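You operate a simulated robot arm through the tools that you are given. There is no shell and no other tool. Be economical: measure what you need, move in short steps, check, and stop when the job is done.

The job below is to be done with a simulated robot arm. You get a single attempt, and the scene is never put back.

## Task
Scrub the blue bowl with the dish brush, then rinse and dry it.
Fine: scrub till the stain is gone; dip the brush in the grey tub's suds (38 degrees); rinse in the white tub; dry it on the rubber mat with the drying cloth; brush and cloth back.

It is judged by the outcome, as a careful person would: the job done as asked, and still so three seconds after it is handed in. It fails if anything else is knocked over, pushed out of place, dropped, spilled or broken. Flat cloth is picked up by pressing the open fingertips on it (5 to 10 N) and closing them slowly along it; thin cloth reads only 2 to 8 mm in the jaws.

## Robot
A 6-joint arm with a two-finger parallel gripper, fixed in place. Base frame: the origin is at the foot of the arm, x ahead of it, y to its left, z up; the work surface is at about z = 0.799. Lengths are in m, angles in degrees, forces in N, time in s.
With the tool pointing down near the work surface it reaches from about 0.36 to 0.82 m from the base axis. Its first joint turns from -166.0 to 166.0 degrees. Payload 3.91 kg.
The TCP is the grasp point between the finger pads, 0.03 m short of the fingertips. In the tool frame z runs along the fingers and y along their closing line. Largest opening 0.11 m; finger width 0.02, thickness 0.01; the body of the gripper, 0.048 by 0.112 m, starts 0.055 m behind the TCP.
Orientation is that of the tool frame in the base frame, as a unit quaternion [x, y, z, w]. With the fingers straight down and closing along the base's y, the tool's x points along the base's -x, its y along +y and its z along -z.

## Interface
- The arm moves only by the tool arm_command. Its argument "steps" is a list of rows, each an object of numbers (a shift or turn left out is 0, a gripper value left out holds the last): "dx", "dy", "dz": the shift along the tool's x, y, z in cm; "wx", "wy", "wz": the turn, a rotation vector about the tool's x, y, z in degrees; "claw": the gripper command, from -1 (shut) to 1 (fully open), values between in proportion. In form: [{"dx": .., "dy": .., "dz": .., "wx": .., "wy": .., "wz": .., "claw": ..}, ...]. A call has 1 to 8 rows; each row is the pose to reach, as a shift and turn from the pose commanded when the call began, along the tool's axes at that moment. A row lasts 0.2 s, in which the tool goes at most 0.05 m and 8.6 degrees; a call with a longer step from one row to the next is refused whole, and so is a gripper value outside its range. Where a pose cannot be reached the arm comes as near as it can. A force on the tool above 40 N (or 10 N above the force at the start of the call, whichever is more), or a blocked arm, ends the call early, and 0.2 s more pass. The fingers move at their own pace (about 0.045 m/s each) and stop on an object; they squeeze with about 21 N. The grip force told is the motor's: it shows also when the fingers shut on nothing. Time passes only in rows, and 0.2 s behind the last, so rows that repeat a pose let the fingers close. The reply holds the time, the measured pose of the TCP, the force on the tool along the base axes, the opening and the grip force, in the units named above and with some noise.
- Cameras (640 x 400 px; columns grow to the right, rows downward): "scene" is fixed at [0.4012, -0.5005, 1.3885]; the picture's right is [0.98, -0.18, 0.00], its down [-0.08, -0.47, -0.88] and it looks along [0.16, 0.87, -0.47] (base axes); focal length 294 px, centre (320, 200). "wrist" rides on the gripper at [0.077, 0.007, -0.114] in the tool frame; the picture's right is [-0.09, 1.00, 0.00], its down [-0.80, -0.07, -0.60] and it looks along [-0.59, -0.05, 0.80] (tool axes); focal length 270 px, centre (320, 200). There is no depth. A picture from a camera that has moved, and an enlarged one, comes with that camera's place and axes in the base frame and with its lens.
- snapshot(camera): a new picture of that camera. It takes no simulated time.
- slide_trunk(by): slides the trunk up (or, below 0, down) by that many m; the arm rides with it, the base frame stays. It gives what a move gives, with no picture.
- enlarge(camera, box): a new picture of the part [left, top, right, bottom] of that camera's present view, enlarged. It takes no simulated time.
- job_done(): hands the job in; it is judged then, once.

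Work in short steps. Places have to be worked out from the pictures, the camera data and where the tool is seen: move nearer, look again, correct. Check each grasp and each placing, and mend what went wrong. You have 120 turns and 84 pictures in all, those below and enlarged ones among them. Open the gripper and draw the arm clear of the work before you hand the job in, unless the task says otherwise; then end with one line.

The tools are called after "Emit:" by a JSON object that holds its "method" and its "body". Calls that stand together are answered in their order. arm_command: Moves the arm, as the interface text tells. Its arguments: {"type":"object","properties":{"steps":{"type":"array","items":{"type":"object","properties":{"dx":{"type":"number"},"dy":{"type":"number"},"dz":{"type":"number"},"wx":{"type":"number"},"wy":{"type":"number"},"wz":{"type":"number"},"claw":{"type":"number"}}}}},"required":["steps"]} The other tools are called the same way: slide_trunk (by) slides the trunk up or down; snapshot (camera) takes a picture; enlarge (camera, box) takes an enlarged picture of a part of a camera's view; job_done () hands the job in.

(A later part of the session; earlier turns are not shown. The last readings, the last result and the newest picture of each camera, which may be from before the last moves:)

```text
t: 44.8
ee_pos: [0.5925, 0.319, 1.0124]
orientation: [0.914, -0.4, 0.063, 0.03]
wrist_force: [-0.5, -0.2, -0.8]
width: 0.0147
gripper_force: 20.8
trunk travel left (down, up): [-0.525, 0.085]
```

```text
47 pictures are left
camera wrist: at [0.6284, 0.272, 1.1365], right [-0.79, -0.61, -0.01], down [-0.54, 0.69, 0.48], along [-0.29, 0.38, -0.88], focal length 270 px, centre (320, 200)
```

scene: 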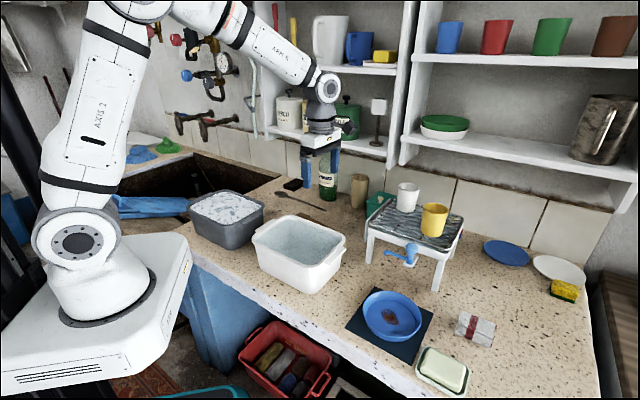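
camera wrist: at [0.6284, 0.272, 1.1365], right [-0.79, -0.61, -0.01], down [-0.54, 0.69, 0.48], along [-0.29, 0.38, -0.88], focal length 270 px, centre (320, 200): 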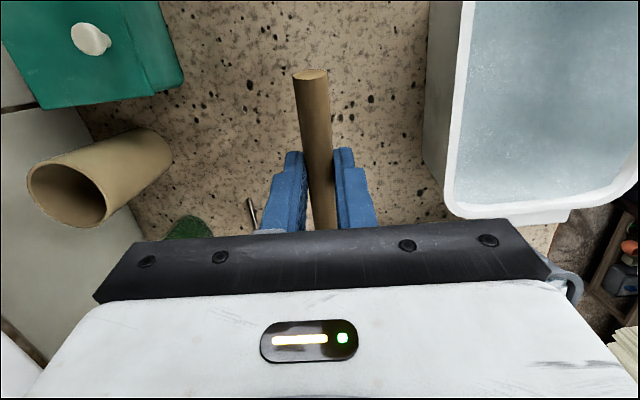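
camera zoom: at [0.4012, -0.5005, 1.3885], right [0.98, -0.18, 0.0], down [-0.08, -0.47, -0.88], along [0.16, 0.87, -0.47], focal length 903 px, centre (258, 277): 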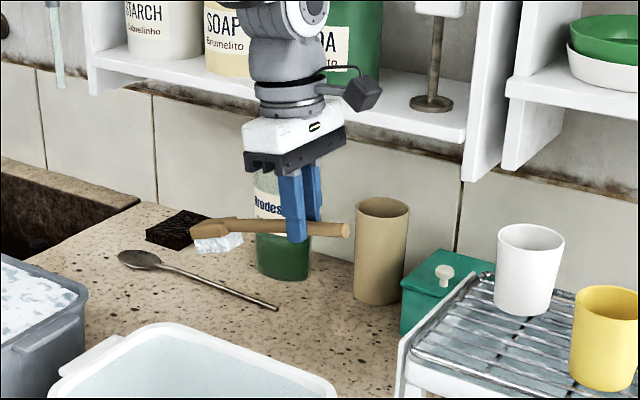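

The brush slipped about 5–8° in the grip (head up). I tilt to −13.5° so the bristles lie flat, and descend to just above the counter at the original spot.

Emit:
{"method": "arm_command", "body": {"steps": [{"dx": -0.4, "dz": 3, "wy": -7.2}, {"dx": -0.8, "dz": 6, "wy": -14.4}, {"dx": -1.2, "dz": 9, "wy": -21.3}, {"dx": -1.6, "dz": 12, "wy": -21.3}, {"dx": -2.0, "dz": 14.8, "wy": -21.3}, {"dx": -2.0, "dz": 14.8, "wy": -21.3}]}}

Emit:
{"method": "enlarge", "body": {"camera": "scene", "box": [260, 150, 380, 240]}}

```text
t: 46.2
ee_pos: [0.5917, 0.3214, 0.8638]
orientation: [0.91, -0.399, -0.106, -0.045]
wrist_force: [0.4, -0.1, -1.1]
width: 0.015
gripper_force: 20.3
trunk travel left (down, up): [-0.525, 0.085]
```

```text
4.44 times, centred on (320, 195) of scene
camera zoom: at [0.4012, -0.5005, 1.3885], right [0.98, -0.18, 0.0], down [-0.08, -0.47, -0.88], along [0.16, 0.87, -0.47], focal length 1304 px, centre (320, 222)
```

zoom: 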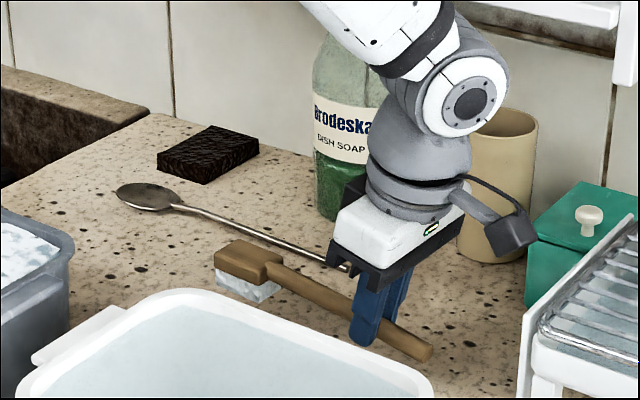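

Close to flat above the counter. Lower 2.4 cm gently and read force.

Emit:
{"method": "arm_command", "body": {"steps": [{"dx": 0.2, "dz": 0.9}, {"dx": 0.4, "dz": 1.7}, {"dx": 0.5, "dz": 2.1}, {"dx": 0.56, "dz": 2.33}, {"dx": 0.56, "dz": 2.33}]}}

```text
t: 47.4
ee_pos: [0.5928, 0.3192, 0.8374]
orientation: [0.91, -0.399, -0.106, -0.045]
wrist_force: [-0.1, 0.1, 0.5]
width: 0.0148
gripper_force: 20.8
trunk travel left (down, up): [-0.525, 0.085]
```

Emit:
{"method": "arm_command", "body": {"steps": [{"dx": 0.07, "dz": 0.3}, {"dx": 0.09, "dz": 0.38}, {"dx": 0.09, "dz": 0.38}]}}

Emit:
{"method": "snapshot", "body": {"camera": "wrist"}}

```text
t: 48.2
ee_pos: [0.5931, 0.32, 0.835]
orientation: [0.909, -0.399, -0.107, -0.046]
wrist_force: [-0.3, 0.8, -0.2]
width: 0.0147
gripper_force: 21.0
trunk travel left (down, up): [-0.525, 0.085]
```

```text
45 pictures are left
camera wrist: at [0.6563, 0.2417, 0.9294], right [-0.79, -0.61, 0.02], down [-0.38, 0.52, 0.76], along [-0.48, 0.59, -0.65], focal length 270 px, centre (320, 200)
```

wrist: 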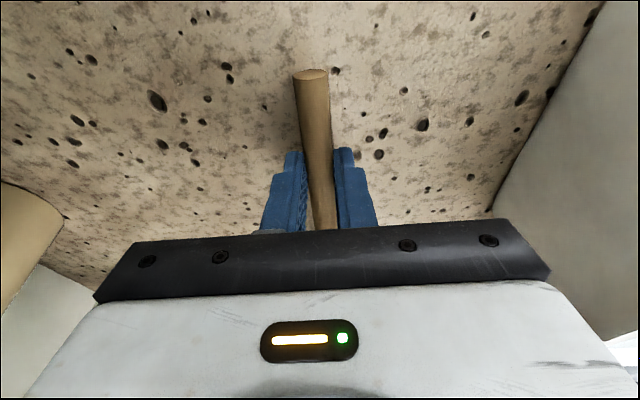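

Nearly touching; lower 2 mm more, then open partly.

Emit:
{"method": "arm_command", "body": {"steps": [{"dx": 0.05, "dz": 0.2}, {"dx": 0.05, "dz": 0.2}, {"dx": 0.05, "dz": 0.2, "claw": -0.6}, {"dx": 0.05, "dz": 0.2, "claw": -0.3}, {"dx": 0.05, "dz": 0.2, "claw": 0}, {"dx": 0.05, "dz": 0.2, "claw": 0}]}}

Emit:
{"method": "arm_command", "body": {"steps": [{"dx": -0.5, "dz": -2}, {"dx": -1.2, "dz": -5}, {"dx": -2.2, "dz": -9}, {"dx": -3.2, "dz": -13}, {"dx": -4.1, "dz": -17}, {"dx": -4.1, "dz": -17}]}}

Emit:
{"method": "enlarge", "body": {"camera": "scene", "box": [240, 130, 440, 250]}}

Emit:
{"method": "snapshot", "body": {"camera": "wrist"}}

```text
t: 49.6
ee_pos: [0.5943, 0.3201, 0.8339]
orientation: [0.909, -0.399, -0.107, -0.045]
wrist_force: [-0.8, 0.3, -0.5]
width: 0.0549
gripper_force: 0.1
trunk travel left (down, up): [-0.525, 0.085]
```

```text
t: 51.0
ee_pos: [0.5965, 0.3212, 1.0084]
orientation: [0.91, -0.399, -0.107, -0.045]
wrist_force: [0.7, -0.2, 0.1]
width: 0.0549
gripper_force: 0.0
trunk travel left (down, up): [-0.525, 0.085]
```

```text
3.20 times, centred on (340, 190) of scene
camera zoom: at [0.4012, -0.5005, 1.3885], right [0.98, -0.18, 0.0], down [-0.08, -0.47, -0.88], along [0.16, 0.87, -0.47], focal length 939 px, centre (256, 232)
```

zoom: 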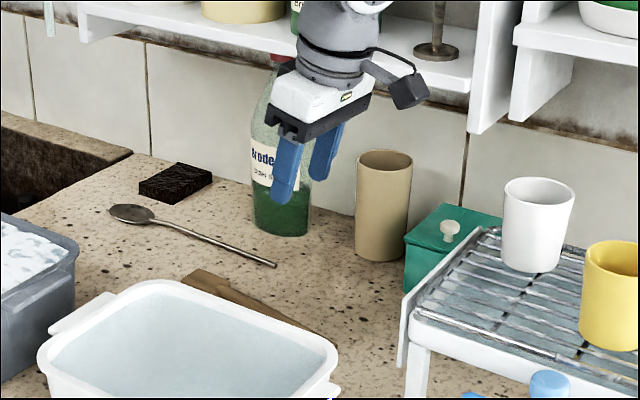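

```text
43 pictures are left
camera wrist: at [0.6594, 0.2433, 1.1028], right [-0.79, -0.61, 0.02], down [-0.38, 0.52, 0.76], along [-0.48, 0.59, -0.65], focal length 270 px, centre (320, 200)
```

wrist: 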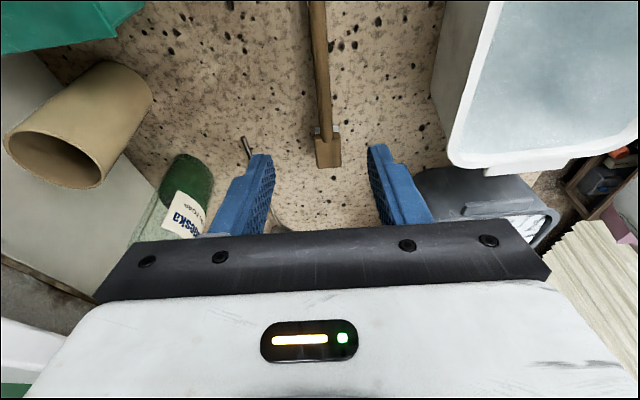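

The brush is back in its place. Next the bowl: triangulation puts the white tub's rim at z≈0.92, long axis about (0.66, −0.75). I level the tool and move back toward the bowl at height.

Emit:
{"method": "arm_command", "body": {"steps": [{"dx": 1.1, "dy": 2.5, "dz": -1.6, "wy": 4.5}, {"dx": 2.3, "dy": 5.5, "dz": -3.1, "wy": 9}, {"dx": 3.5, "dy": 8.3, "dz": -4.7, "wy": 13.5}, {"dx": 4.7, "dy": 11.1, "dz": -6.3, "wy": 13.5}, {"dx": 4.7, "dy": 11.1, "dz": -6.3, "wy": 13.5}]}}

```text
t: 52.2
ee_pos: [0.5521, 0.2011, 1.0612]
orientation: [0.916, -0.401, 0.001, 0.002]
wrist_force: [-0.6, 0.2, 0.0]
width: 0.055
gripper_force: 0.0
trunk travel left (down, up): [-0.525, 0.085]
```

Emit:
{"method": "arm_command", "body": {"steps": [{"dx": 3.1, "dy": 2.9, "wz": 8}, {"dx": 6.2, "dy": 5.8, "wz": 16}, {"dx": 9.3, "dy": 8.7, "wz": 24}, {"dx": 12.5, "dy": 11.6, "wz": 32}, {"dx": 15.6, "dy": 14.4, "wz": 40}, {"dx": 18.7, "dy": 17.3, "wz": 48}, {"dx": 21.8, "dy": 20.2, "wz": 56}, {"dx": 24.9, "dy": 23.1, "wz": 64}]}}

Emit:
{"method": "arm_command", "body": {"steps": [{"wz": 7}, {"wz": 14}, {"wz": 21}, {"wz": 28}, {"wz": 28}]}}

Emit:
{"method": "snapshot", "body": {"camera": "wrist"}}

```text
t: 54.0
ee_pos: [0.5503, -0.1413, 1.0597]
orientation: [-0.563, 0.827, -0.001, 0.0]
wrist_force: [0.2, -0.6, 0.8]
width: 0.0548
gripper_force: 0.0
trunk travel left (down, up): [-0.525, 0.085]
```

```text
t: 55.2
ee_pos: [0.5523, -0.139, 1.0611]
orientation: [-0.347, 0.938, -0.003, 0.0]
wrist_force: [0.0, 1.1, -0.1]
width: 0.0552
gripper_force: 0.0
trunk travel left (down, up): [-0.525, 0.085]
```

```text
42 pictures are left
camera wrist: at [0.4886, -0.183, 1.1758], right [-0.58, 0.81, 0.0], down [0.65, 0.47, 0.59], along [0.48, 0.34, -0.81], focal length 270 px, centre (320, 200)
```

wrist: 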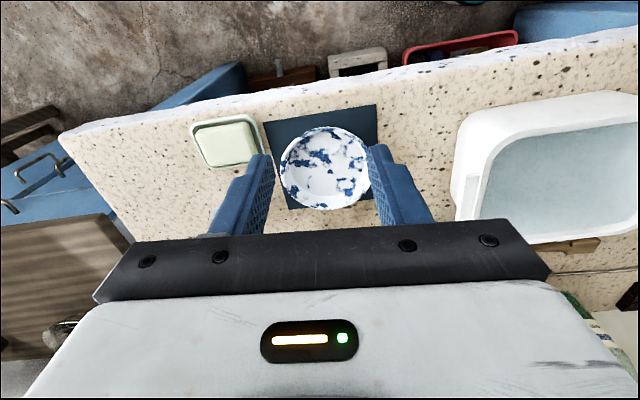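

The bowl is still on the mat, rim centre ≈(0.638, −0.067), radius ≈0.064. I hover over its rim on the tub side (0.598, −0.020), z 0.90.

Emit:
{"method": "arm_command", "body": {"steps": [{"dx": -2.6, "dy": 1.4, "dz": 2.5}, {"dx": -5.2, "dy": 2.8, "dz": 5.5}, {"dx": -8, "dy": 4.2, "dz": 8.5}, {"dx": -11.2, "dy": 6, "dz": 11}, {"dx": -11.2, "dy": 6, "dz": 13.5}, {"dx": -11.2, "dy": 6, "dz": 15.5}, {"dx": -11.2, "dy": 6, "dz": 15.5}]}}

Emit:
{"method": "snapshot", "body": {"camera": "wrist"}}

Emit:
{"method": "enlarge", "body": {"camera": "scene", "box": [330, 220, 450, 350]}}

```text
t: 56.8
ee_pos: [0.598, -0.0218, 0.9053]
orientation: [-0.347, 0.938, -0.002, -0.001]
wrist_force: [-0.2, -0.4, -0.5]
width: 0.055
gripper_force: 0.0
trunk travel left (down, up): [-0.525, 0.085]
```

```text
41 pictures are left
camera wrist: at [0.5342, -0.0655, 1.0205], right [-0.58, 0.81, 0.0], down [0.65, 0.47, 0.59], along [0.48, 0.34, -0.81], focal length 270 px, centre (320, 200)
```

wrist: 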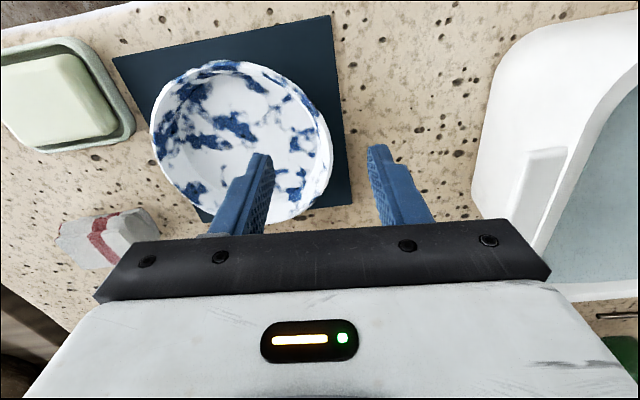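

```text
3.08 times, centred on (390, 285) of scene
camera zoom: at [0.4012, -0.5005, 1.3885], right [0.98, -0.18, 0.0], down [-0.08, -0.47, -0.88], along [0.16, 0.87, -0.47], focal length 903 px, centre (105, -62)
```

zoom: 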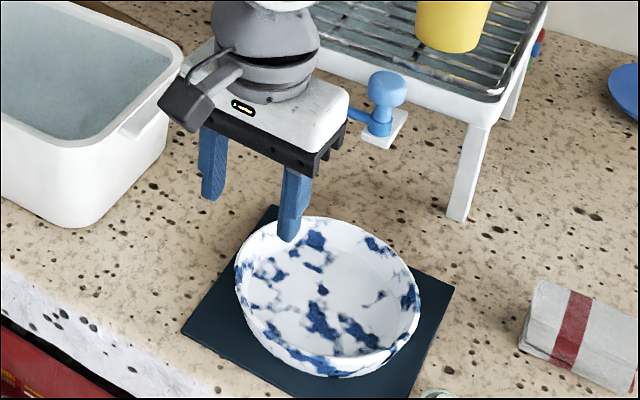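

The wall lies ~6 mm beyond the TCP; shift 0.6 cm in y and descend so the wall sits between the fingers.

Emit:
{"method": "arm_command", "body": {"steps": [{"dy": 0.6, "dz": 1}, {"dy": 0.6, "dz": 2.5}, {"dy": 0.6, "dz": 4}, {"dy": 0.6, "dz": 5.2}, {"dy": 0.6, "dz": 5.8}, {"dy": 0.6, "dz": 5.8}]}}

Emit:
{"method": "snapshot", "body": {"camera": "wrist"}}

Emit:
{"method": "enlarge", "body": {"camera": "scene", "box": [340, 250, 440, 350]}}

```text
t: 58.2
ee_pos: [0.5926, -0.0168, 0.8471]
orientation: [-0.347, 0.938, -0.002, 0.0]
wrist_force: [0.1, -0.1, 0.0]
width: 0.0549
gripper_force: 0.1
trunk travel left (down, up): [-0.525, 0.085]
```

```text
39 pictures are left
camera wrist: at [0.5291, -0.0601, 0.9623], right [-0.58, 0.81, 0.0], down [0.65, 0.47, 0.59], along [0.48, 0.34, -0.8], focal length 270 px, centre (320, 200)
```

wrist: 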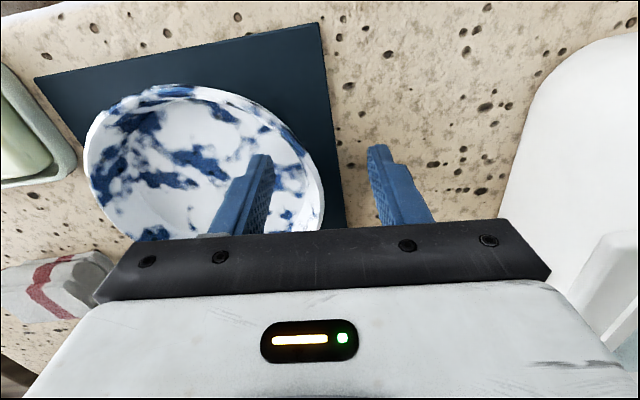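

```text
4.00 times, centred on (390, 300) of scene
camera zoom: at [0.4012, -0.5005, 1.3885], right [0.98, -0.18, 0.0], down [-0.08, -0.47, -0.88], along [0.16, 0.87, -0.47], focal length 1174 px, centre (40, -200)
```

zoom: 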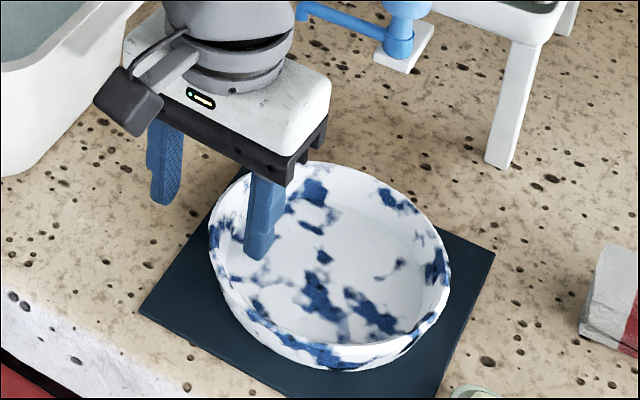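

One finger is inside, one outside. Lower 3 mm and close on the wall.

Emit:
{"method": "arm_command", "body": {"steps": [{"dz": 0.3}, {"dz": 0.3, "claw": -0.3}, {"dz": 0.3, "claw": -0.6}, {"dz": 0.3, "claw": -0.8}, {"dz": 0.3, "claw": -1}, {"dz": 0.3, "claw": -1}, {"dz": 0.3, "claw": -1}]}}

Emit:
{"method": "snapshot", "body": {"camera": "wrist"}}

```text
t: 59.8
ee_pos: [0.5933, -0.0173, 0.8447]
orientation: [-0.348, 0.938, -0.002, 0.0]
wrist_force: [2.8, 3.0, 3.9]
width: 0.0078
gripper_force: 20.8
trunk travel left (down, up): [-0.525, 0.085]
```

```text
37 pictures are left
camera wrist: at [0.5298, -0.0597, 0.9597], right [-0.58, 0.81, 0.0], down [0.65, 0.47, 0.59], along [0.48, 0.34, -0.8], focal length 270 px, centre (320, 200)
```

wrist: 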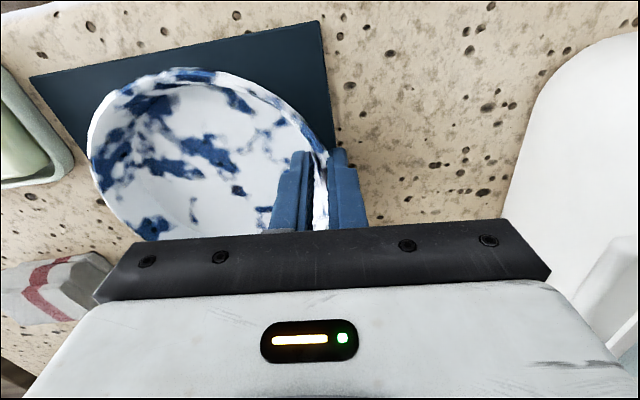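

Gripped on the wall (7.8 mm). Lift straight up, first slowly.

Emit:
{"method": "arm_command", "body": {"steps": [{"dz": -1}, {"dz": -3}, {"dz": -6}, {"dz": -10}, {"dz": -14}, {"dz": -18}, {"dz": -20}, {"dz": -20}]}}

Emit:
{"method": "snapshot", "body": {"camera": "wrist"}}

Emit:
{"method": "enlarge", "body": {"camera": "scene", "box": [230, 130, 450, 350]}}

```text
t: 61.6
ee_pos: [0.5932, -0.015, 1.0464]
orientation: [-0.348, 0.938, -0.001, -0.001]
wrist_force: [0.8, 0.1, -2.0]
width: 0.0023
gripper_force: 20.8
trunk travel left (down, up): [-0.525, 0.085]
```

```text
36 pictures are left
camera wrist: at [0.5297, -0.0594, 1.1611], right [-0.58, 0.81, 0.0], down [0.65, 0.47, 0.59], along [0.48, 0.34, -0.81], focal length 270 px, centre (320, 200)
```

wrist: 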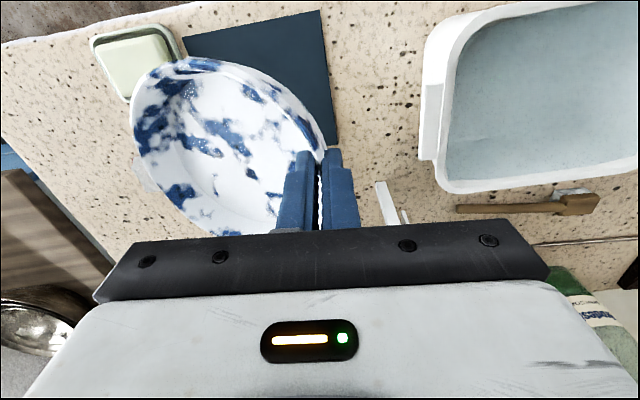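

```text
1.82 times, centred on (340, 240) of scene
camera zoom: at [0.4012, -0.5005, 1.3885], right [0.98, -0.18, 0.0], down [-0.08, -0.47, -0.88], along [0.16, 0.87, -0.47], focal length 534 px, centre (284, 127)
```

zoom: 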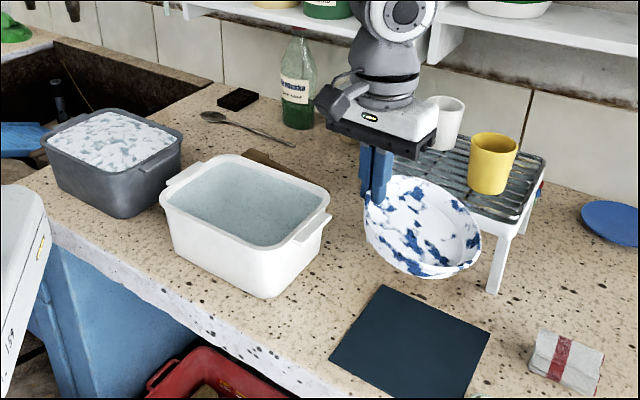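

The bowl is held; its flared wall has aligned with the fingers, so it hangs tilted far-side-down ~15°. The tub opening is about 0.19 × 0.145 m, centre ≈(0.454, 0.160). Carry the bowl over it.

Emit:
{"method": "arm_command", "body": {"steps": [{"dx": -0.18, "dy": 3.5}, {"dx": -0.36, "dy": 8}, {"dx": -0.54, "dy": 12.7}, {"dx": -0.7, "dy": 17.4}, {"dx": -0.9, "dy": 22}, {"dx": -1.0, "dy": 26}, {"dx": -1.1, "dy": 28.3}, {"dx": -1.1, "dy": 28.3}]}}

Emit:
{"method": "snapshot", "body": {"camera": "wrist"}}

Emit:
{"method": "enlarge", "body": {"camera": "scene", "box": [220, 150, 400, 300]}}

```text
t: 63.4
ee_pos: [0.4188, 0.2053, 1.0455]
orientation: [-0.347, 0.938, -0.003, -0.001]
wrist_force: [-0.3, -0.1, -2.5]
width: 0.0026
gripper_force: 21.3
trunk travel left (down, up): [-0.525, 0.085]
```

```text
34 pictures are left
camera wrist: at [0.354, 0.1608, 1.1589], right [-0.58, 0.81, 0.0], down [0.65, 0.47, 0.59], along [0.48, 0.34, -0.81], focal length 270 px, centre (320, 200)
```

wrist: 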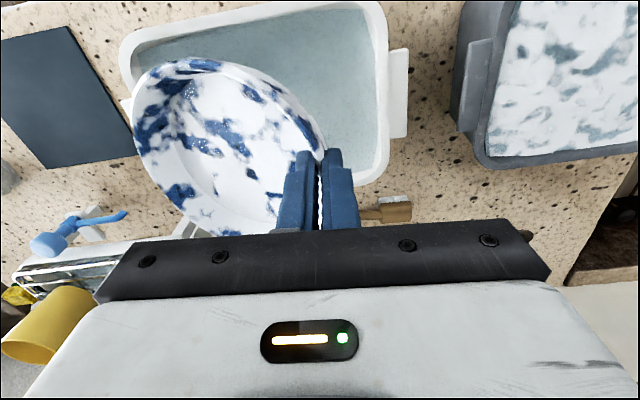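

```text
2.67 times, centred on (310, 225) of scene
camera zoom: at [0.4012, -0.5005, 1.3885], right [0.98, -0.18, 0.0], down [-0.08, -0.47, -0.88], along [0.16, 0.87, -0.47], focal length 782 px, centre (347, 133)
```

zoom: 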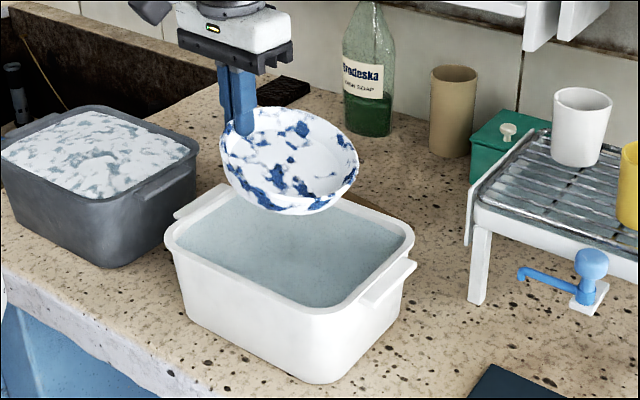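

The opening measured against the bowl leaves about ±5–7 mm laterally, and the bowl is centred to ~1 mm. Lower 8 cm slowly toward the water and check.

Emit:
{"method": "arm_command", "body": {"steps": [{"dz": 2}, {"dz": 4}, {"dz": 6}, {"dz": 7.5}, {"dz": 8.5}, {"dz": 8.5}]}}

Emit:
{"method": "enlarge", "body": {"camera": "scene", "box": [230, 170, 370, 300]}}

Emit:
{"method": "enlarge", "body": {"camera": "wrist", "box": [60, 0, 440, 240]}}

```text
t: 64.8
ee_pos: [0.4172, 0.2064, 0.9585]
orientation: [-0.347, 0.938, -0.002, 0.0]
wrist_force: [0.8, 0.1, -1.2]
width: 0.0025
gripper_force: 21.1
trunk travel left (down, up): [-0.525, 0.085]
```

```text
3.08 times, centred on (300, 235) of scene
camera zoom: at [0.4012, -0.5005, 1.3885], right [0.98, -0.18, 0.0], down [-0.08, -0.47, -0.88], along [0.16, 0.87, -0.47], focal length 903 px, centre (382, 92)
```

zoom: 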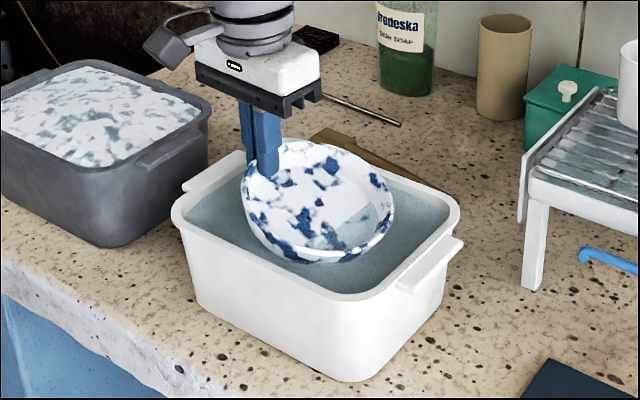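

```text
1.67 times, centred on (250, 120) of wrist
camera zoom: at [0.3532, 0.1623, 1.0738], right [-0.58, 0.81, 0.0], down [0.65, 0.47, 0.59], along [0.48, 0.34, -0.81], focal length 450 px, centre (437, 333)
```

zoom: 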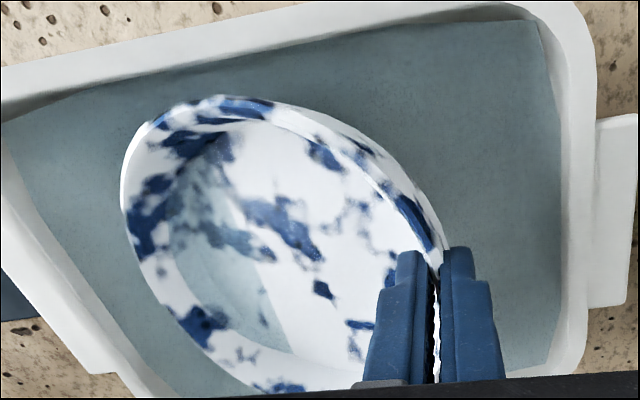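

Bowl is entering the water with a small gap on both long sides. Continue down 4 cm, watching force.

Emit:
{"method": "arm_command", "body": {"steps": [{"dz": 1}, {"dz": 2}, {"dz": 3}, {"dz": 4}, {"dz": 4}]}}

Emit:
{"method": "enlarge", "body": {"camera": "scene", "box": [230, 170, 370, 300]}}

```text
t: 66.0
ee_pos: [0.418, 0.2064, 0.9194]
orientation: [-0.347, 0.938, -0.001, 0.0]
wrist_force: [0.4, 0.2, -1.4]
width: 0.0026
gripper_force: 20.9
trunk travel left (down, up): [-0.525, 0.085]
```

```text
3.08 times, centred on (300, 235) of scene
camera zoom: at [0.4012, -0.5005, 1.3885], right [0.98, -0.18, 0.0], down [-0.08, -0.47, -0.88], along [0.16, 0.87, -0.47], focal length 903 px, centre (382, 92)
```

zoom: 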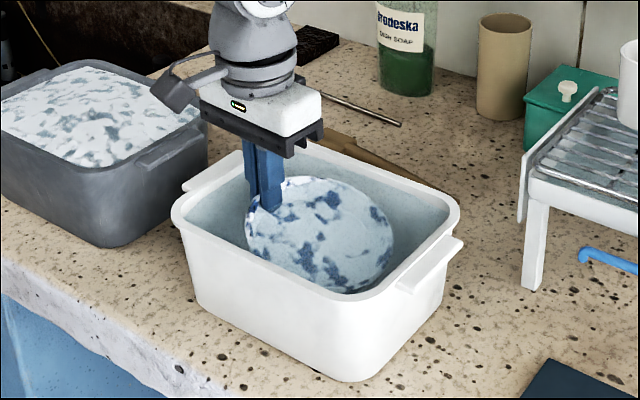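

No contact force; bowl is mostly under water. Lower 2.5 cm more and swish along the tub's long axis.

Emit:
{"method": "arm_command", "body": {"steps": [{"dz": 1}, {"dz": 1.8}, {"dz": 2.5}, {"dz": 2.5}]}}

Emit:
{"method": "arm_command", "body": {"steps": [{"dy": -1.0}, {"dy": 0.5}, {"dy": 1.5}, {"dy": 0}, {"dy": -1.0}, {"dy": 0.5}, {"dy": 1.5}, {"dy": 0}]}}

Emit:
{"method": "enlarge", "body": {"camera": "scene", "box": [230, 170, 370, 300]}}

```text
t: 67.0
ee_pos: [0.4189, 0.2058, 0.8952]
orientation: [-0.348, 0.938, -0.002, 0.0]
wrist_force: [0.0, -0.6, -0.9]
width: 0.0025
gripper_force: 21.1
trunk travel left (down, up): [-0.525, 0.085]
```

```text
t: 68.8
ee_pos: [0.4169, 0.2045, 0.8939]
orientation: [-0.347, 0.938, -0.001, 0.0]
wrist_force: [0.3, -1.1, -1.8]
width: 0.0025
gripper_force: 20.9
trunk travel left (down, up): [-0.525, 0.085]
```

```text
3.08 times, centred on (300, 235) of scene
camera zoom: at [0.4012, -0.5005, 1.3885], right [0.98, -0.18, 0.0], down [-0.08, -0.47, -0.88], along [0.16, 0.87, -0.47], focal length 903 px, centre (382, 92)
```

zoom: 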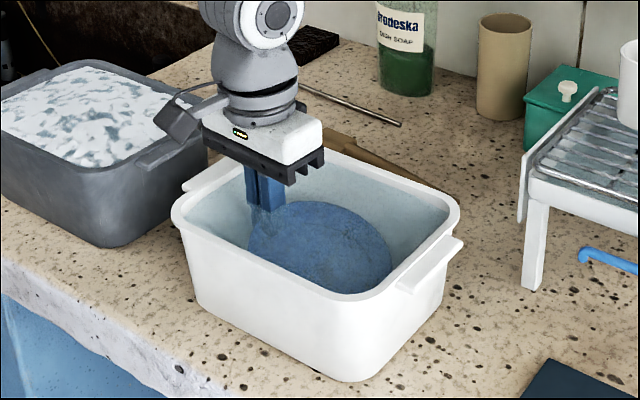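

The suds are gone. Lift out and tilt the bowl far-side-down over the tub to drain, holding a bit.

Emit:
{"method": "arm_command", "body": {"steps": [{"dz": -2}, {"dz": -4.5}, {"dz": -7.5}, {"dz": -11}, {"dz": -14}, {"dz": -14, "wx": -8}, {"dz": -14, "wx": -16}, {"dz": -14, "wx": -24}]}}

Emit:
{"method": "arm_command", "body": {"steps": [{"wx": -6}, {"wx": -6}, {"wx": -6}, {"wx": -6}, {"wx": -6}, {"wx": -6}, {"wx": -6}, {"wx": -6}]}}

Emit:
{"method": "enlarge", "body": {"camera": "scene", "box": [220, 120, 380, 280]}}

Emit:
{"method": "snapshot", "body": {"camera": "wrist"}}

```text
t: 70.6
ee_pos: [0.4178, 0.2063, 1.0327]
orientation: [-0.34, 0.917, 0.194, -0.074]
wrist_force: [0.3, 0.5, -0.5]
width: 0.0027
gripper_force: 21.5
trunk travel left (down, up): [-0.525, 0.085]
```

```text
t: 72.4
ee_pos: [0.417, 0.2061, 1.0341]
orientation: [-0.335, 0.906, 0.241, -0.09]
wrist_force: [0.2, 1.0, -1.5]
width: 0.0024
gripper_force: 21.2
trunk travel left (down, up): [-0.525, 0.085]
```

```text
2.50 times, centred on (300, 200) of scene
camera zoom: at [0.4012, -0.5005, 1.3885], right [0.98, -0.18, 0.0], down [-0.08, -0.47, -0.88], along [0.16, 0.87, -0.47], focal length 734 px, centre (370, 200)
```

zoom: 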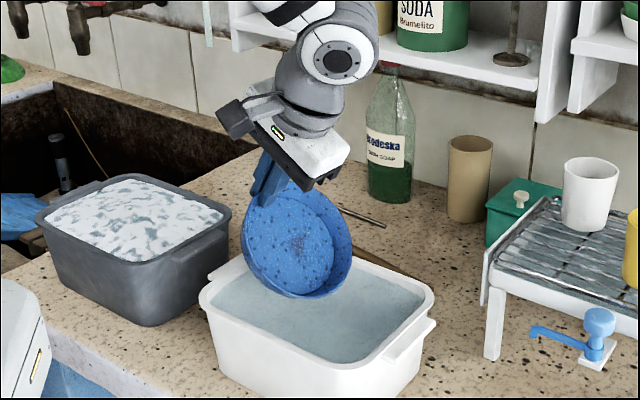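

```text
27 pictures are left
camera wrist: at [0.3919, 0.1174, 1.137], right [-0.5, 0.71, 0.5], down [0.84, 0.25, 0.48], along [0.22, 0.65, -0.72], focal length 270 px, centre (320, 200)
```

wrist: 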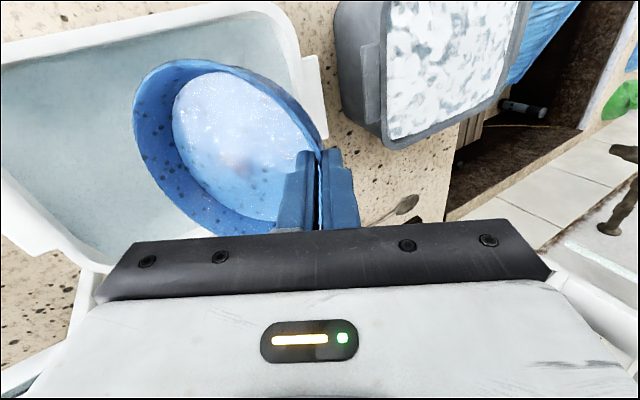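

Rinsed and wet. There may be a faint stain remnant at the centre — enlarge to check.

Emit:
{"method": "enlarge", "body": {"camera": "wrist", "box": [150, 60, 310, 220]}}

Emit:
{"method": "enlarge", "body": {"camera": "scene", "box": [270, 190, 320, 250]}}

```text
2.50 times, centred on (230, 140) of wrist
camera zoom: at [0.3919, 0.1174, 1.137], right [-0.5, 0.71, 0.5], down [0.84, 0.25, 0.48], along [0.22, 0.65, -0.72], focal length 676 px, centre (545, 350)
```

zoom: 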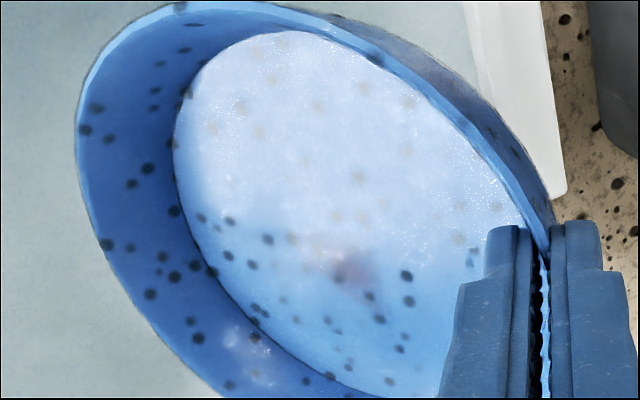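

```text
6.67 times, centred on (295, 220) of scene
camera zoom: at [0.4012, -0.5005, 1.3885], right [0.98, -0.18, 0.0], down [-0.08, -0.47, -0.88], along [0.16, 0.87, -0.47], focal length 1956 px, centre (487, 67)
```

zoom: 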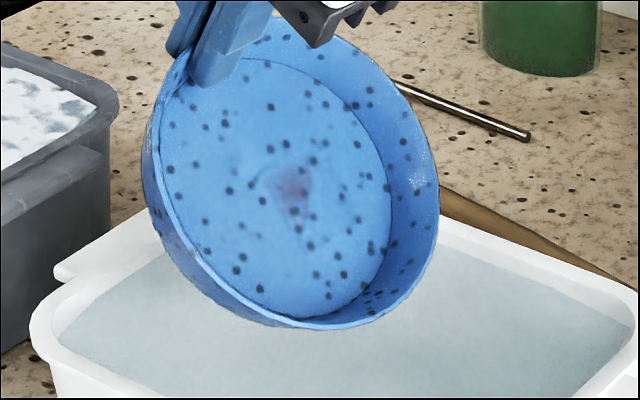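

A faint reddish remnant is still there, so I must scrub again. I return the bowl to the mat: swing it back while levelling it (tool +12° to offset the flare).

Emit:
{"method": "arm_command", "body": {"steps": [{"dx": 0.1, "dy": -3.5, "dz": -3, "wx": 7}, {"dx": 0.3, "dy": -7.7, "dz": -5.2, "wx": 14}, {"dx": 0.5, "dy": -11.9, "dz": -7.5, "wx": 21}, {"dx": 0.7, "dy": -16.1, "dz": -9.8, "wx": 28}, {"dx": 0.9, "dy": -20.3, "dz": -12, "wx": 35}, {"dx": 0.94, "dy": -24.4, "dz": -14.1, "wx": 42}, {"dx": 0.94, "dy": -24.4, "dz": -14.1, "wx": 42}]}}

Emit:
{"method": "enlarge", "body": {"camera": "scene", "box": [320, 190, 450, 340]}}

```text
t: 74.0
ee_pos: [0.5978, -0.0125, 1.0337]
orientation: [-0.345, 0.933, -0.101, 0.035]
wrist_force: [-0.3, 0.5, -2.0]
width: 0.0026
gripper_force: 20.7
trunk travel left (down, up): [-0.525, 0.085]
```

```text
2.67 times, centred on (385, 265) of scene
camera zoom: at [0.4012, -0.5005, 1.3885], right [0.98, -0.18, 0.0], down [-0.08, -0.47, -0.88], along [0.16, 0.87, -0.47], focal length 782 px, centre (147, 27)
```

zoom: 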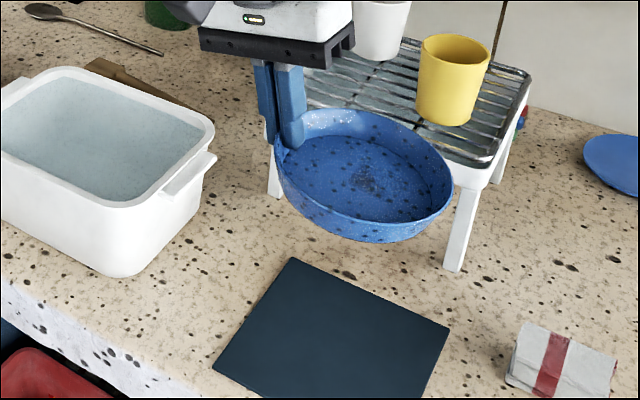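

Bowl looks level. Lower it to the mat, last part slow with force check.

Emit:
{"method": "arm_command", "body": {"steps": [{"dx": 0.3, "dy": 0.8, "dz": 3}, {"dx": 0.65, "dy": 1.8, "dz": 7}, {"dx": 0.65, "dy": 2.6, "dz": 11}, {"dx": 0.65, "dy": 3.4, "dz": 14.5}, {"dx": 0.65, "dy": 3.8, "dz": 16.5}, {"dx": 0.65, "dy": 4.0, "dz": 17.3}, {"dx": 0.65, "dy": 4.0, "dz": 17.3}]}}

```text
t: 75.6
ee_pos: [0.5887, -0.0183, 0.8578]
orientation: [-0.345, 0.932, -0.1, 0.036]
wrist_force: [-0.2, -0.5, -1.4]
width: 0.0025
gripper_force: 20.8
trunk travel left (down, up): [-0.525, 0.085]
```

Emit:
{"method": "arm_command", "body": {"steps": [{"dy": 0.1, "dz": 0.4}, {"dy": 0.16, "dz": 0.8}, {"dy": 0.2, "dz": 1.0}, {"dy": 0.2, "dz": 1.0}]}}

```text
t: 76.6
ee_pos: [0.5872, -0.0177, 0.8478]
orientation: [-0.345, 0.932, -0.101, 0.036]
wrist_force: [-2.5, 3.5, 4.4]
width: 0.0035
gripper_force: 20.7
trunk travel left (down, up): [-0.525, 0.085]
```

Bowl is on the mat. Open the fingers modestly, then withdraw along the finger axis and level the tool.

Emit:
{"method": "arm_command", "body": {"steps": [{"claw": -0.8}, {"claw": -0.6}, {"claw": -0.5}, {"claw": -0.5}, {"dz": -1.5}, {"dz": -4}, {"dz": -8}, {"dz": -11}]}}

Emit:
{"method": "enlarge", "body": {"camera": "scene", "box": [330, 250, 450, 350]}}

```text
t: 78.4
ee_pos: [0.5716, 0.0016, 0.9552]
orientation: [-0.345, 0.933, -0.099, 0.036]
wrist_force: [0.3, 0.4, -0.2]
width: 0.0277
gripper_force: 0.0
trunk travel left (down, up): [-0.525, 0.085]
```

```text
4.00 times, centred on (390, 300) of scene
camera zoom: at [0.4012, -0.5005, 1.3885], right [0.98, -0.18, 0.0], down [-0.08, -0.47, -0.88], along [0.16, 0.87, -0.47], focal length 1174 px, centre (40, -200)
```

zoom: 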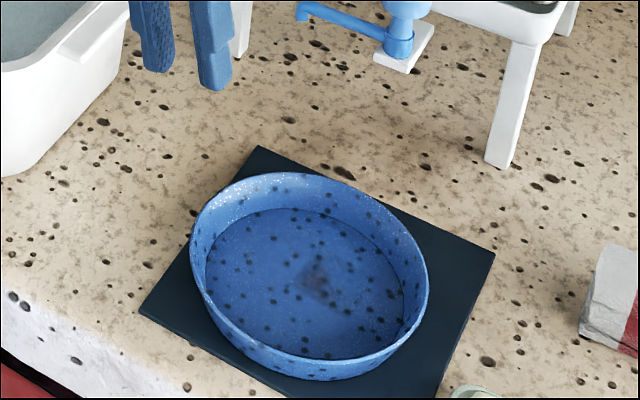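

Bowl back on the mat; remnant at ≈(0.650, −0.058). Now fetch the brush again: rise and level the tool, then yaw toward the brush.

Emit:
{"method": "arm_command", "body": {"steps": [{"dy": -0.8, "dz": -3.8, "wx": -6}, {"dy": -1.6, "dz": -7.6, "wx": -11.9}, {"dy": -2.1, "dz": -10, "wx": -11.9}, {"dy": -2.1, "dz": -10, "wx": -11.9}]}}

Emit:
{"method": "arm_command", "body": {"steps": [{"dx": -1.5, "dy": 2, "wz": -8.5}, {"dx": -3, "dy": 4, "wz": -17}, {"dx": -4.5, "dy": 6, "wz": -25.5}, {"dx": -6, "dy": 8, "wz": -34}, {"dx": -7.5, "dy": 10, "wz": -42.5}, {"dx": -9, "dy": 12, "wz": -51}, {"dx": -10.5, "dy": 14, "wz": -59.5}, {"dx": -12, "dy": 15.8, "wz": -68}]}}

```text
t: 79.4
ee_pos: [0.573, 0.0021, 1.0585]
orientation: [-0.347, 0.938, -0.003, 0.0]
wrist_force: [0.2, -0.3, 0.0]
width: 0.0273
gripper_force: 0.0
trunk travel left (down, up): [-0.525, 0.085]
```

```text
t: 81.2
ee_pos: [0.561, 0.1981, 1.0567]
orientation: [0.813, -0.583, 0.002, 0.001]
wrist_force: [0.5, 0.1, -1.1]
width: 0.0273
gripper_force: 0.2
trunk travel left (down, up): [-0.525, 0.085]
```

Emit:
{"method": "arm_command", "body": {"steps": [{"dx": -3, "dy": -2, "dz": 0, "wz": -6, "claw": 0}, {"dx": -6, "dy": -4, "dz": 1.5, "wz": -12}, {"dx": -9, "dy": -6, "dz": 4, "wz": -18}, {"dx": -10.5, "dy": -6.9, "dz": 8, "wz": -24.2}, {"dx": -10.5, "dy": -6.9, "dz": 12.7, "wz": -24.2}, {"dx": -10.5, "dy": -6.9, "dz": 12.7, "wz": -24.2}]}}

Emit:
{"method": "snapshot", "body": {"camera": "wrist"}}

```text
t: 82.6
ee_pos: [0.5894, 0.3201, 0.9279]
orientation: [0.917, -0.399, 0.002, 0.002]
wrist_force: [-1.0, 0.6, 0.4]
width: 0.055
gripper_force: 0.0
trunk travel left (down, up): [-0.525, 0.085]
```

```text
22 pictures are left
camera wrist: at [0.6357, 0.2602, 1.0422], right [-0.79, -0.61, 0.0], down [-0.49, 0.64, 0.59], along [-0.36, 0.47, -0.81], focal length 270 px, centre (320, 200)
```

wrist: 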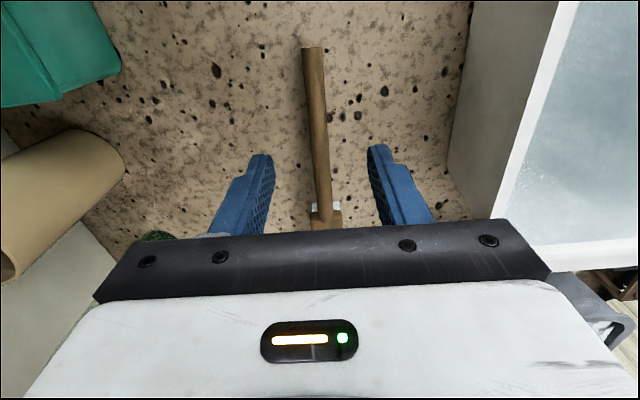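

Centred over the handle. Tilt −20°, descend and grasp as before.

Emit:
{"method": "arm_command", "body": {"steps": [{"wy": -7, "dx": 0.4, "dy": -0.2, "dz": 2}, {"wy": -14, "dx": 0.4, "dy": -0.2, "dz": 4}, {"wy": -20, "dx": 0.4, "dy": -0.2, "dz": 6}, {"wy": -20, "dx": 0.4, "dy": -0.2, "dz": 7.8}, {"wy": -20, "dx": 0.4, "dy": -0.2, "dz": 8.8}, {"wy": -20, "dx": 0.4, "dy": -0.2, "dz": 9.3}, {"wy": -20, "dx": 0.4, "dy": -0.2, "dz": 9.3, "claw": -0.5}, {"wy": -20, "dx": 0.4, "dy": -0.2, "dz": 9.3, "claw": -1}]}}

Emit:
{"method": "arm_command", "body": {"steps": [{"claw": -1}, {"claw": -1}, {"claw": -1}]}}

```text
t: 84.4
ee_pos: [0.5957, 0.3189, 0.8353]
orientation: [0.903, -0.394, -0.158, -0.068]
wrist_force: [-0.1, -0.5, -0.7]
width: 0.0154
gripper_force: 13.2
trunk travel left (down, up): [-0.525, 0.085]
```

```text
t: 85.2
ee_pos: [0.5952, 0.3181, 0.8351]
orientation: [0.903, -0.394, -0.157, -0.067]
wrist_force: [-0.1, -0.1, 0.2]
width: 0.0148
gripper_force: 20.8
trunk travel left (down, up): [-0.525, 0.085]
```

Gripped again. Repeat the proven lift, carry, and pitch moves over the grey tub.

Emit:
{"method": "arm_command", "body": {"steps": [{"dx": -0.5, "dz": -1.4}, {"dx": -1, "dz": -2.8}, {"dx": -2, "dz": -5.6}, {"dx": -3.1, "dz": -8.5}, {"dx": -4.1, "dz": -11.3}, {"dx": -4.1, "dz": -11.3}]}}

Emit:
{"method": "arm_command", "body": {"steps": [{"dx": -2.5, "dy": 1.8, "dz": -1.5}, {"dx": -5, "dy": 4.8, "dz": -1}, {"dx": -7.5, "dy": 7.8, "dz": 0}, {"dx": -10, "dy": 10.6, "dz": 0.8}, {"dx": -12.5, "dy": 13.2, "dz": 1.6}, {"dx": -15, "dy": 15.8, "dz": 2.3}, {"dx": -17, "dy": 18.3, "dz": 3}, {"dx": -17, "dy": 18.3, "dz": 3}]}}

Emit:
{"method": "arm_command", "body": {"steps": [{"dx": -1, "dz": -2}, {"dx": -2.5, "dz": -2, "wy": 7.8}, {"dx": -3.4, "dz": -1.95, "wy": 15.6}, {"dx": -3.4, "dz": -1.95, "wy": 23.4}, {"dx": -3.4, "dz": -1.95, "wy": 31.2}, {"dx": -3.4, "dz": -1.95, "wy": 39}, {"dx": -3.4, "dz": -1.95, "wy": 39}]}}

Emit:
{"method": "arm_command", "body": {"steps": [{"dx": -0.65, "dz": 1.9}, {"dx": -1.1, "dz": 3.2}, {"dx": -1.5, "dz": 4.3}, {"dx": -1.5, "dz": 4.3, "dy": 0.8}, {"dx": -1.5, "dz": 4.3, "dy": -0.8}, {"dx": -1.5, "dz": 4.3}, {"dx": -1.5, "dz": 4.3}]}}

Emit:
{"method": "arm_command", "body": {"steps": [{"dx": 0.9, "dz": -2.5}, {"dx": 1.8, "dz": -5}, {"dx": 2.6, "dz": -7.6}, {"dx": 2.6, "dz": -7.6}, {"dx": 2.6, "dz": -7.6}, {"dx": 2.6, "dz": -7.6}, {"dx": 2.6, "dz": -7.6}]}}

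Emit:
{"method": "enlarge", "body": {"camera": "scene", "box": [160, 90, 340, 240]}}

```text
t: 86.6
ee_pos: [0.5978, 0.3214, 0.9545]
orientation: [0.903, -0.394, -0.158, -0.067]
wrist_force: [-0.1, -1.1, -0.4]
width: 0.015
gripper_force: 21.6
trunk travel left (down, up): [-0.525, 0.085]
```

```text
t: 88.4
ee_pos: [0.3429, 0.3214, 0.9821]
orientation: [0.903, -0.394, -0.158, -0.068]
wrist_force: [-0.7, -0.4, -0.9]
width: 0.0148
gripper_force: 20.7
trunk travel left (down, up): [-0.525, 0.085]
```

```text
t: 90.0
ee_pos: [0.3309, 0.3384, 1.0133]
orientation: [0.904, -0.393, 0.153, 0.068]
wrist_force: [-0.3, -0.1, -0.6]
width: 0.0149
gripper_force: 20.7
trunk travel left (down, up): [-0.525, 0.085]
```

```text
t: 91.6
ee_pos: [0.3294, 0.3379, 0.967]
orientation: [0.904, -0.393, 0.154, 0.067]
wrist_force: [0.3, 0.1, 0.0]
width: 0.015
gripper_force: 21.0
trunk travel left (down, up): [-0.525, 0.085]
```

```text
t: 93.2
ee_pos: [0.3285, 0.3386, 1.0475]
orientation: [0.904, -0.394, 0.153, 0.068]
wrist_force: [0.0, -1.1, -0.5]
width: 0.0145
gripper_force: 20.9
trunk travel left (down, up): [-0.525, 0.085]
```

```text
2.67 times, centred on (250, 165) of scene
camera zoom: at [0.4012, -0.5005, 1.3885], right [0.98, -0.18, 0.0], down [-0.08, -0.47, -0.88], along [0.16, 0.87, -0.47], focal length 782 px, centre (507, 293)
```

zoom: 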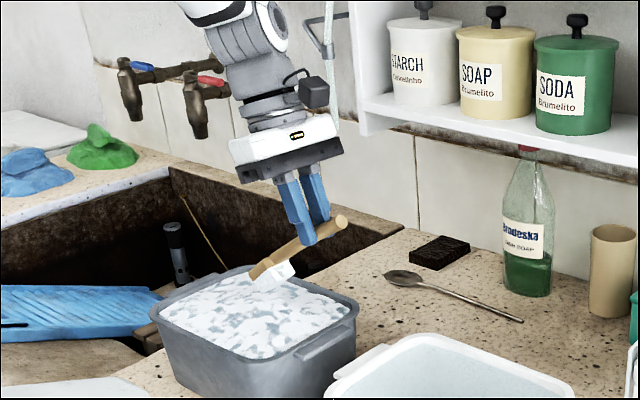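

Brush soaped. Carry it back to the bowl with the same two moves and the same pitch change/descent.

Emit:
{"method": "arm_command", "body": {"steps": [{"dx": 4.16, "dy": 1.21, "dz": 0.9, "wx": -2.6, "wz": 7.57}, {"dx": 8.33, "dy": 2.42, "dz": 1.81, "wx": -5.2, "wz": 15.14}, {"dx": 12.5, "dy": 3.63, "dz": 2.72, "wx": -7.8, "wz": 22.7}, {"dx": 16.65, "dy": 4.83, "dz": 3.63, "wx": -10.4, "wz": 30.3}, {"dx": 20.8, "dy": 6.04, "dz": 4.53, "wx": -13, "wz": 37.85}, {"dx": 25, "dy": 7.25, "dz": 5.44, "wx": -15.6, "wz": 45.4}, {"dx": 25, "dy": 7.25, "dz": 5.44, "wx": -15.6, "wz": 45.4}]}}

Emit:
{"method": "arm_command", "body": {"steps": [{"dx": 3.32, "dy": -2.43, "dz": 1.5, "wx": -2.17, "wz": 6.3}, {"dx": 6.63, "dy": -4.87, "dz": 3, "wx": -4.34, "wz": 12.6}, {"dx": 9.95, "dy": -7.3, "dz": 4.5, "wx": -6.5, "wz": 18.9}, {"dx": 13.27, "dy": -9.73, "dz": 6, "wx": -8.7, "wz": 25.2}, {"dx": 16.6, "dy": -12.17, "dz": 7.5, "wx": -10.85, "wz": 31.5}, {"dx": 19.9, "dy": -14.6, "dz": 9, "wx": -13, "wz": 37.8}, {"dx": 19.9, "dy": -14.6, "dz": 9, "wx": -13, "wz": 37.8}]}}

Emit:
{"method": "arm_command", "body": {"steps": [{"dx": -0.1, "dz": 2.1, "wy": -4}, {"dx": -0.2, "dz": 4.2, "wy": -8}, {"dx": -0.3, "dz": 6.3, "wy": -11}, {"dx": -0.34, "dz": 8.3, "wy": -11}, {"dx": -0.34, "dz": 8.3, "wy": -11}]}}

Emit:
{"method": "arm_command", "body": {"steps": [{"dx": -0.28, "dz": 2}, {"dx": -0.56, "dz": 4}, {"dx": -0.7, "dz": 5}, {"dx": -0.77, "dz": 5.5}, {"dx": -0.77, "dz": 5.5}]}}

Emit:
{"method": "enlarge", "body": {"camera": "scene", "box": [340, 250, 440, 350]}}

```text
t: 94.8
ee_pos: [0.4481, 0.1038, 1.0781]
orientation: [-0.664, 0.728, -0.114, -0.124]
wrist_force: [-0.2, 0.1, -0.3]
width: 0.0148
gripper_force: 21.3
trunk travel left (down, up): [-0.525, 0.085]
```

```text
t: 96.4
ee_pos: [0.5739, -0.1286, 1.0598]
orientation: [-0.375, 0.912, -0.065, -0.153]
wrist_force: [0.2, 0.2, -0.4]
width: 0.015
gripper_force: 21.1
trunk travel left (down, up): [-0.525, 0.085]
```

```text
t: 97.6
ee_pos: [0.5573, -0.1428, 0.9827]
orientation: [-0.38, 0.922, -0.029, -0.065]
wrist_force: [-0.5, 0.0, -0.3]
width: 0.0149
gripper_force: 21.3
trunk travel left (down, up): [-0.525, 0.085]
```

```text
t: 98.8
ee_pos: [0.5578, -0.1447, 0.9277]
orientation: [-0.381, 0.922, -0.029, -0.064]
wrist_force: [-0.2, -0.1, -0.4]
width: 0.0146
gripper_force: 21.2
trunk travel left (down, up): [-0.525, 0.085]
```

```text
4.00 times, centred on (390, 300) of scene
camera zoom: at [0.4012, -0.5005, 1.3885], right [0.98, -0.18, 0.0], down [-0.08, -0.47, -0.88], along [0.16, 0.87, -0.47], focal length 1174 px, centre (40, -200)
```

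zoom: 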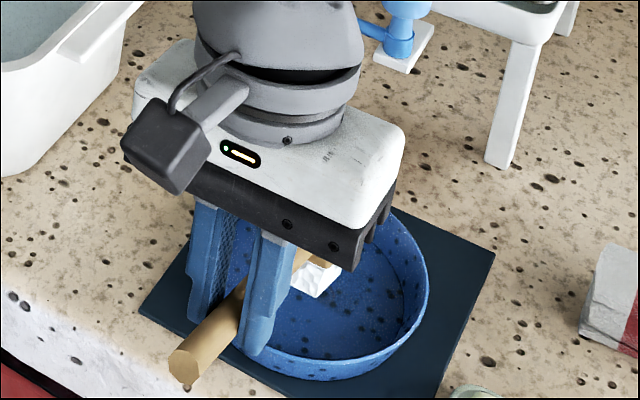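

Bristle front edge is ≈1 cm short of the remnant; move forward 1 cm and lower to contact.

Emit:
{"method": "arm_command", "body": {"steps": [{"dx": -0.9, "dz": 0.2}, {"dx": -1.1, "dz": 0.9}, {"dx": -1.15, "dz": 1.4}, {"dx": -1.15, "dz": 1.4}]}}

```text
t: 99.8
ee_pos: [0.5652, -0.1374, 0.9114]
orientation: [-0.38, 0.922, -0.029, -0.063]
wrist_force: [-0.4, -1.2, 5.8]
width: 0.0145
gripper_force: 21.3
trunk travel left (down, up): [-0.525, 0.085]
```

Contact 6 N. Scrub in several stroke sets, pressing a bit deeper in each as the grip yields.

Emit:
{"method": "arm_command", "body": {"steps": [{"dx": -1.0, "dz": 0.1}, {"dx": 0.8, "dz": 0.2}, {"dx": -1.0, "dz": 0.1, "dy": 0.9}, {"dx": 0.8, "dz": 0.25, "dy": 0.9}, {"dx": -1.0, "dz": 0.1, "dy": -0.9}, {"dx": 0.8, "dz": 0.3, "dy": -0.9}, {"dx": -0.8, "dz": 0.2, "dy": 0}, {"dx": 0, "dz": 0.35}]}}

Emit:
{"method": "arm_command", "body": {"steps": [{"dx": -1.0, "dz": 0.1}, {"dx": 0.8, "dz": 0.2}, {"dx": -1.0, "dz": 0.1, "dy": 0.9}, {"dx": 0.8, "dz": 0.25, "dy": 0.9}, {"dx": -1.0, "dz": 0.1, "dy": -0.9}, {"dx": 0.8, "dz": 0.3, "dy": -0.9}, {"dx": -0.8, "dz": 0.2, "dy": 0}, {"dx": 0, "dz": 0.35}]}}

Emit:
{"method": "arm_command", "body": {"steps": [{"dx": -1.0, "dz": 0.1}, {"dx": 0.8, "dz": 0.2}, {"dx": -1.0, "dz": 0.1, "dy": 0.9}, {"dx": 0.8, "dz": 0.25, "dy": 0.9}, {"dx": -1.0, "dz": 0.1, "dy": -0.9}, {"dx": 0.8, "dz": 0.3, "dy": -0.9}, {"dx": -0.8, "dz": 0.2, "dy": 0}, {"dx": 0, "dz": 0.3}]}}

```text
t: 101.6
ee_pos: [0.5668, -0.1378, 0.9079]
orientation: [-0.38, 0.922, -0.03, -0.064]
wrist_force: [0.0, 0.4, 0.5]
width: 0.0148
gripper_force: 20.8
trunk travel left (down, up): [-0.525, 0.085]
```

```text
t: 103.4
ee_pos: [0.5629, -0.1384, 0.9073]
orientation: [-0.381, 0.922, -0.029, -0.064]
wrist_force: [-0.6, -0.2, -0.2]
width: 0.0148
gripper_force: 21.1
trunk travel left (down, up): [-0.525, 0.085]
```

```text
t: 105.2
ee_pos: [0.562, -0.1368, 0.9022]
orientation: [-0.38, 0.922, -0.028, -0.065]
wrist_force: [-0.8, -0.3, 1.7]
width: 0.0148
gripper_force: 21.0
trunk travel left (down, up): [-0.525, 0.085]
```

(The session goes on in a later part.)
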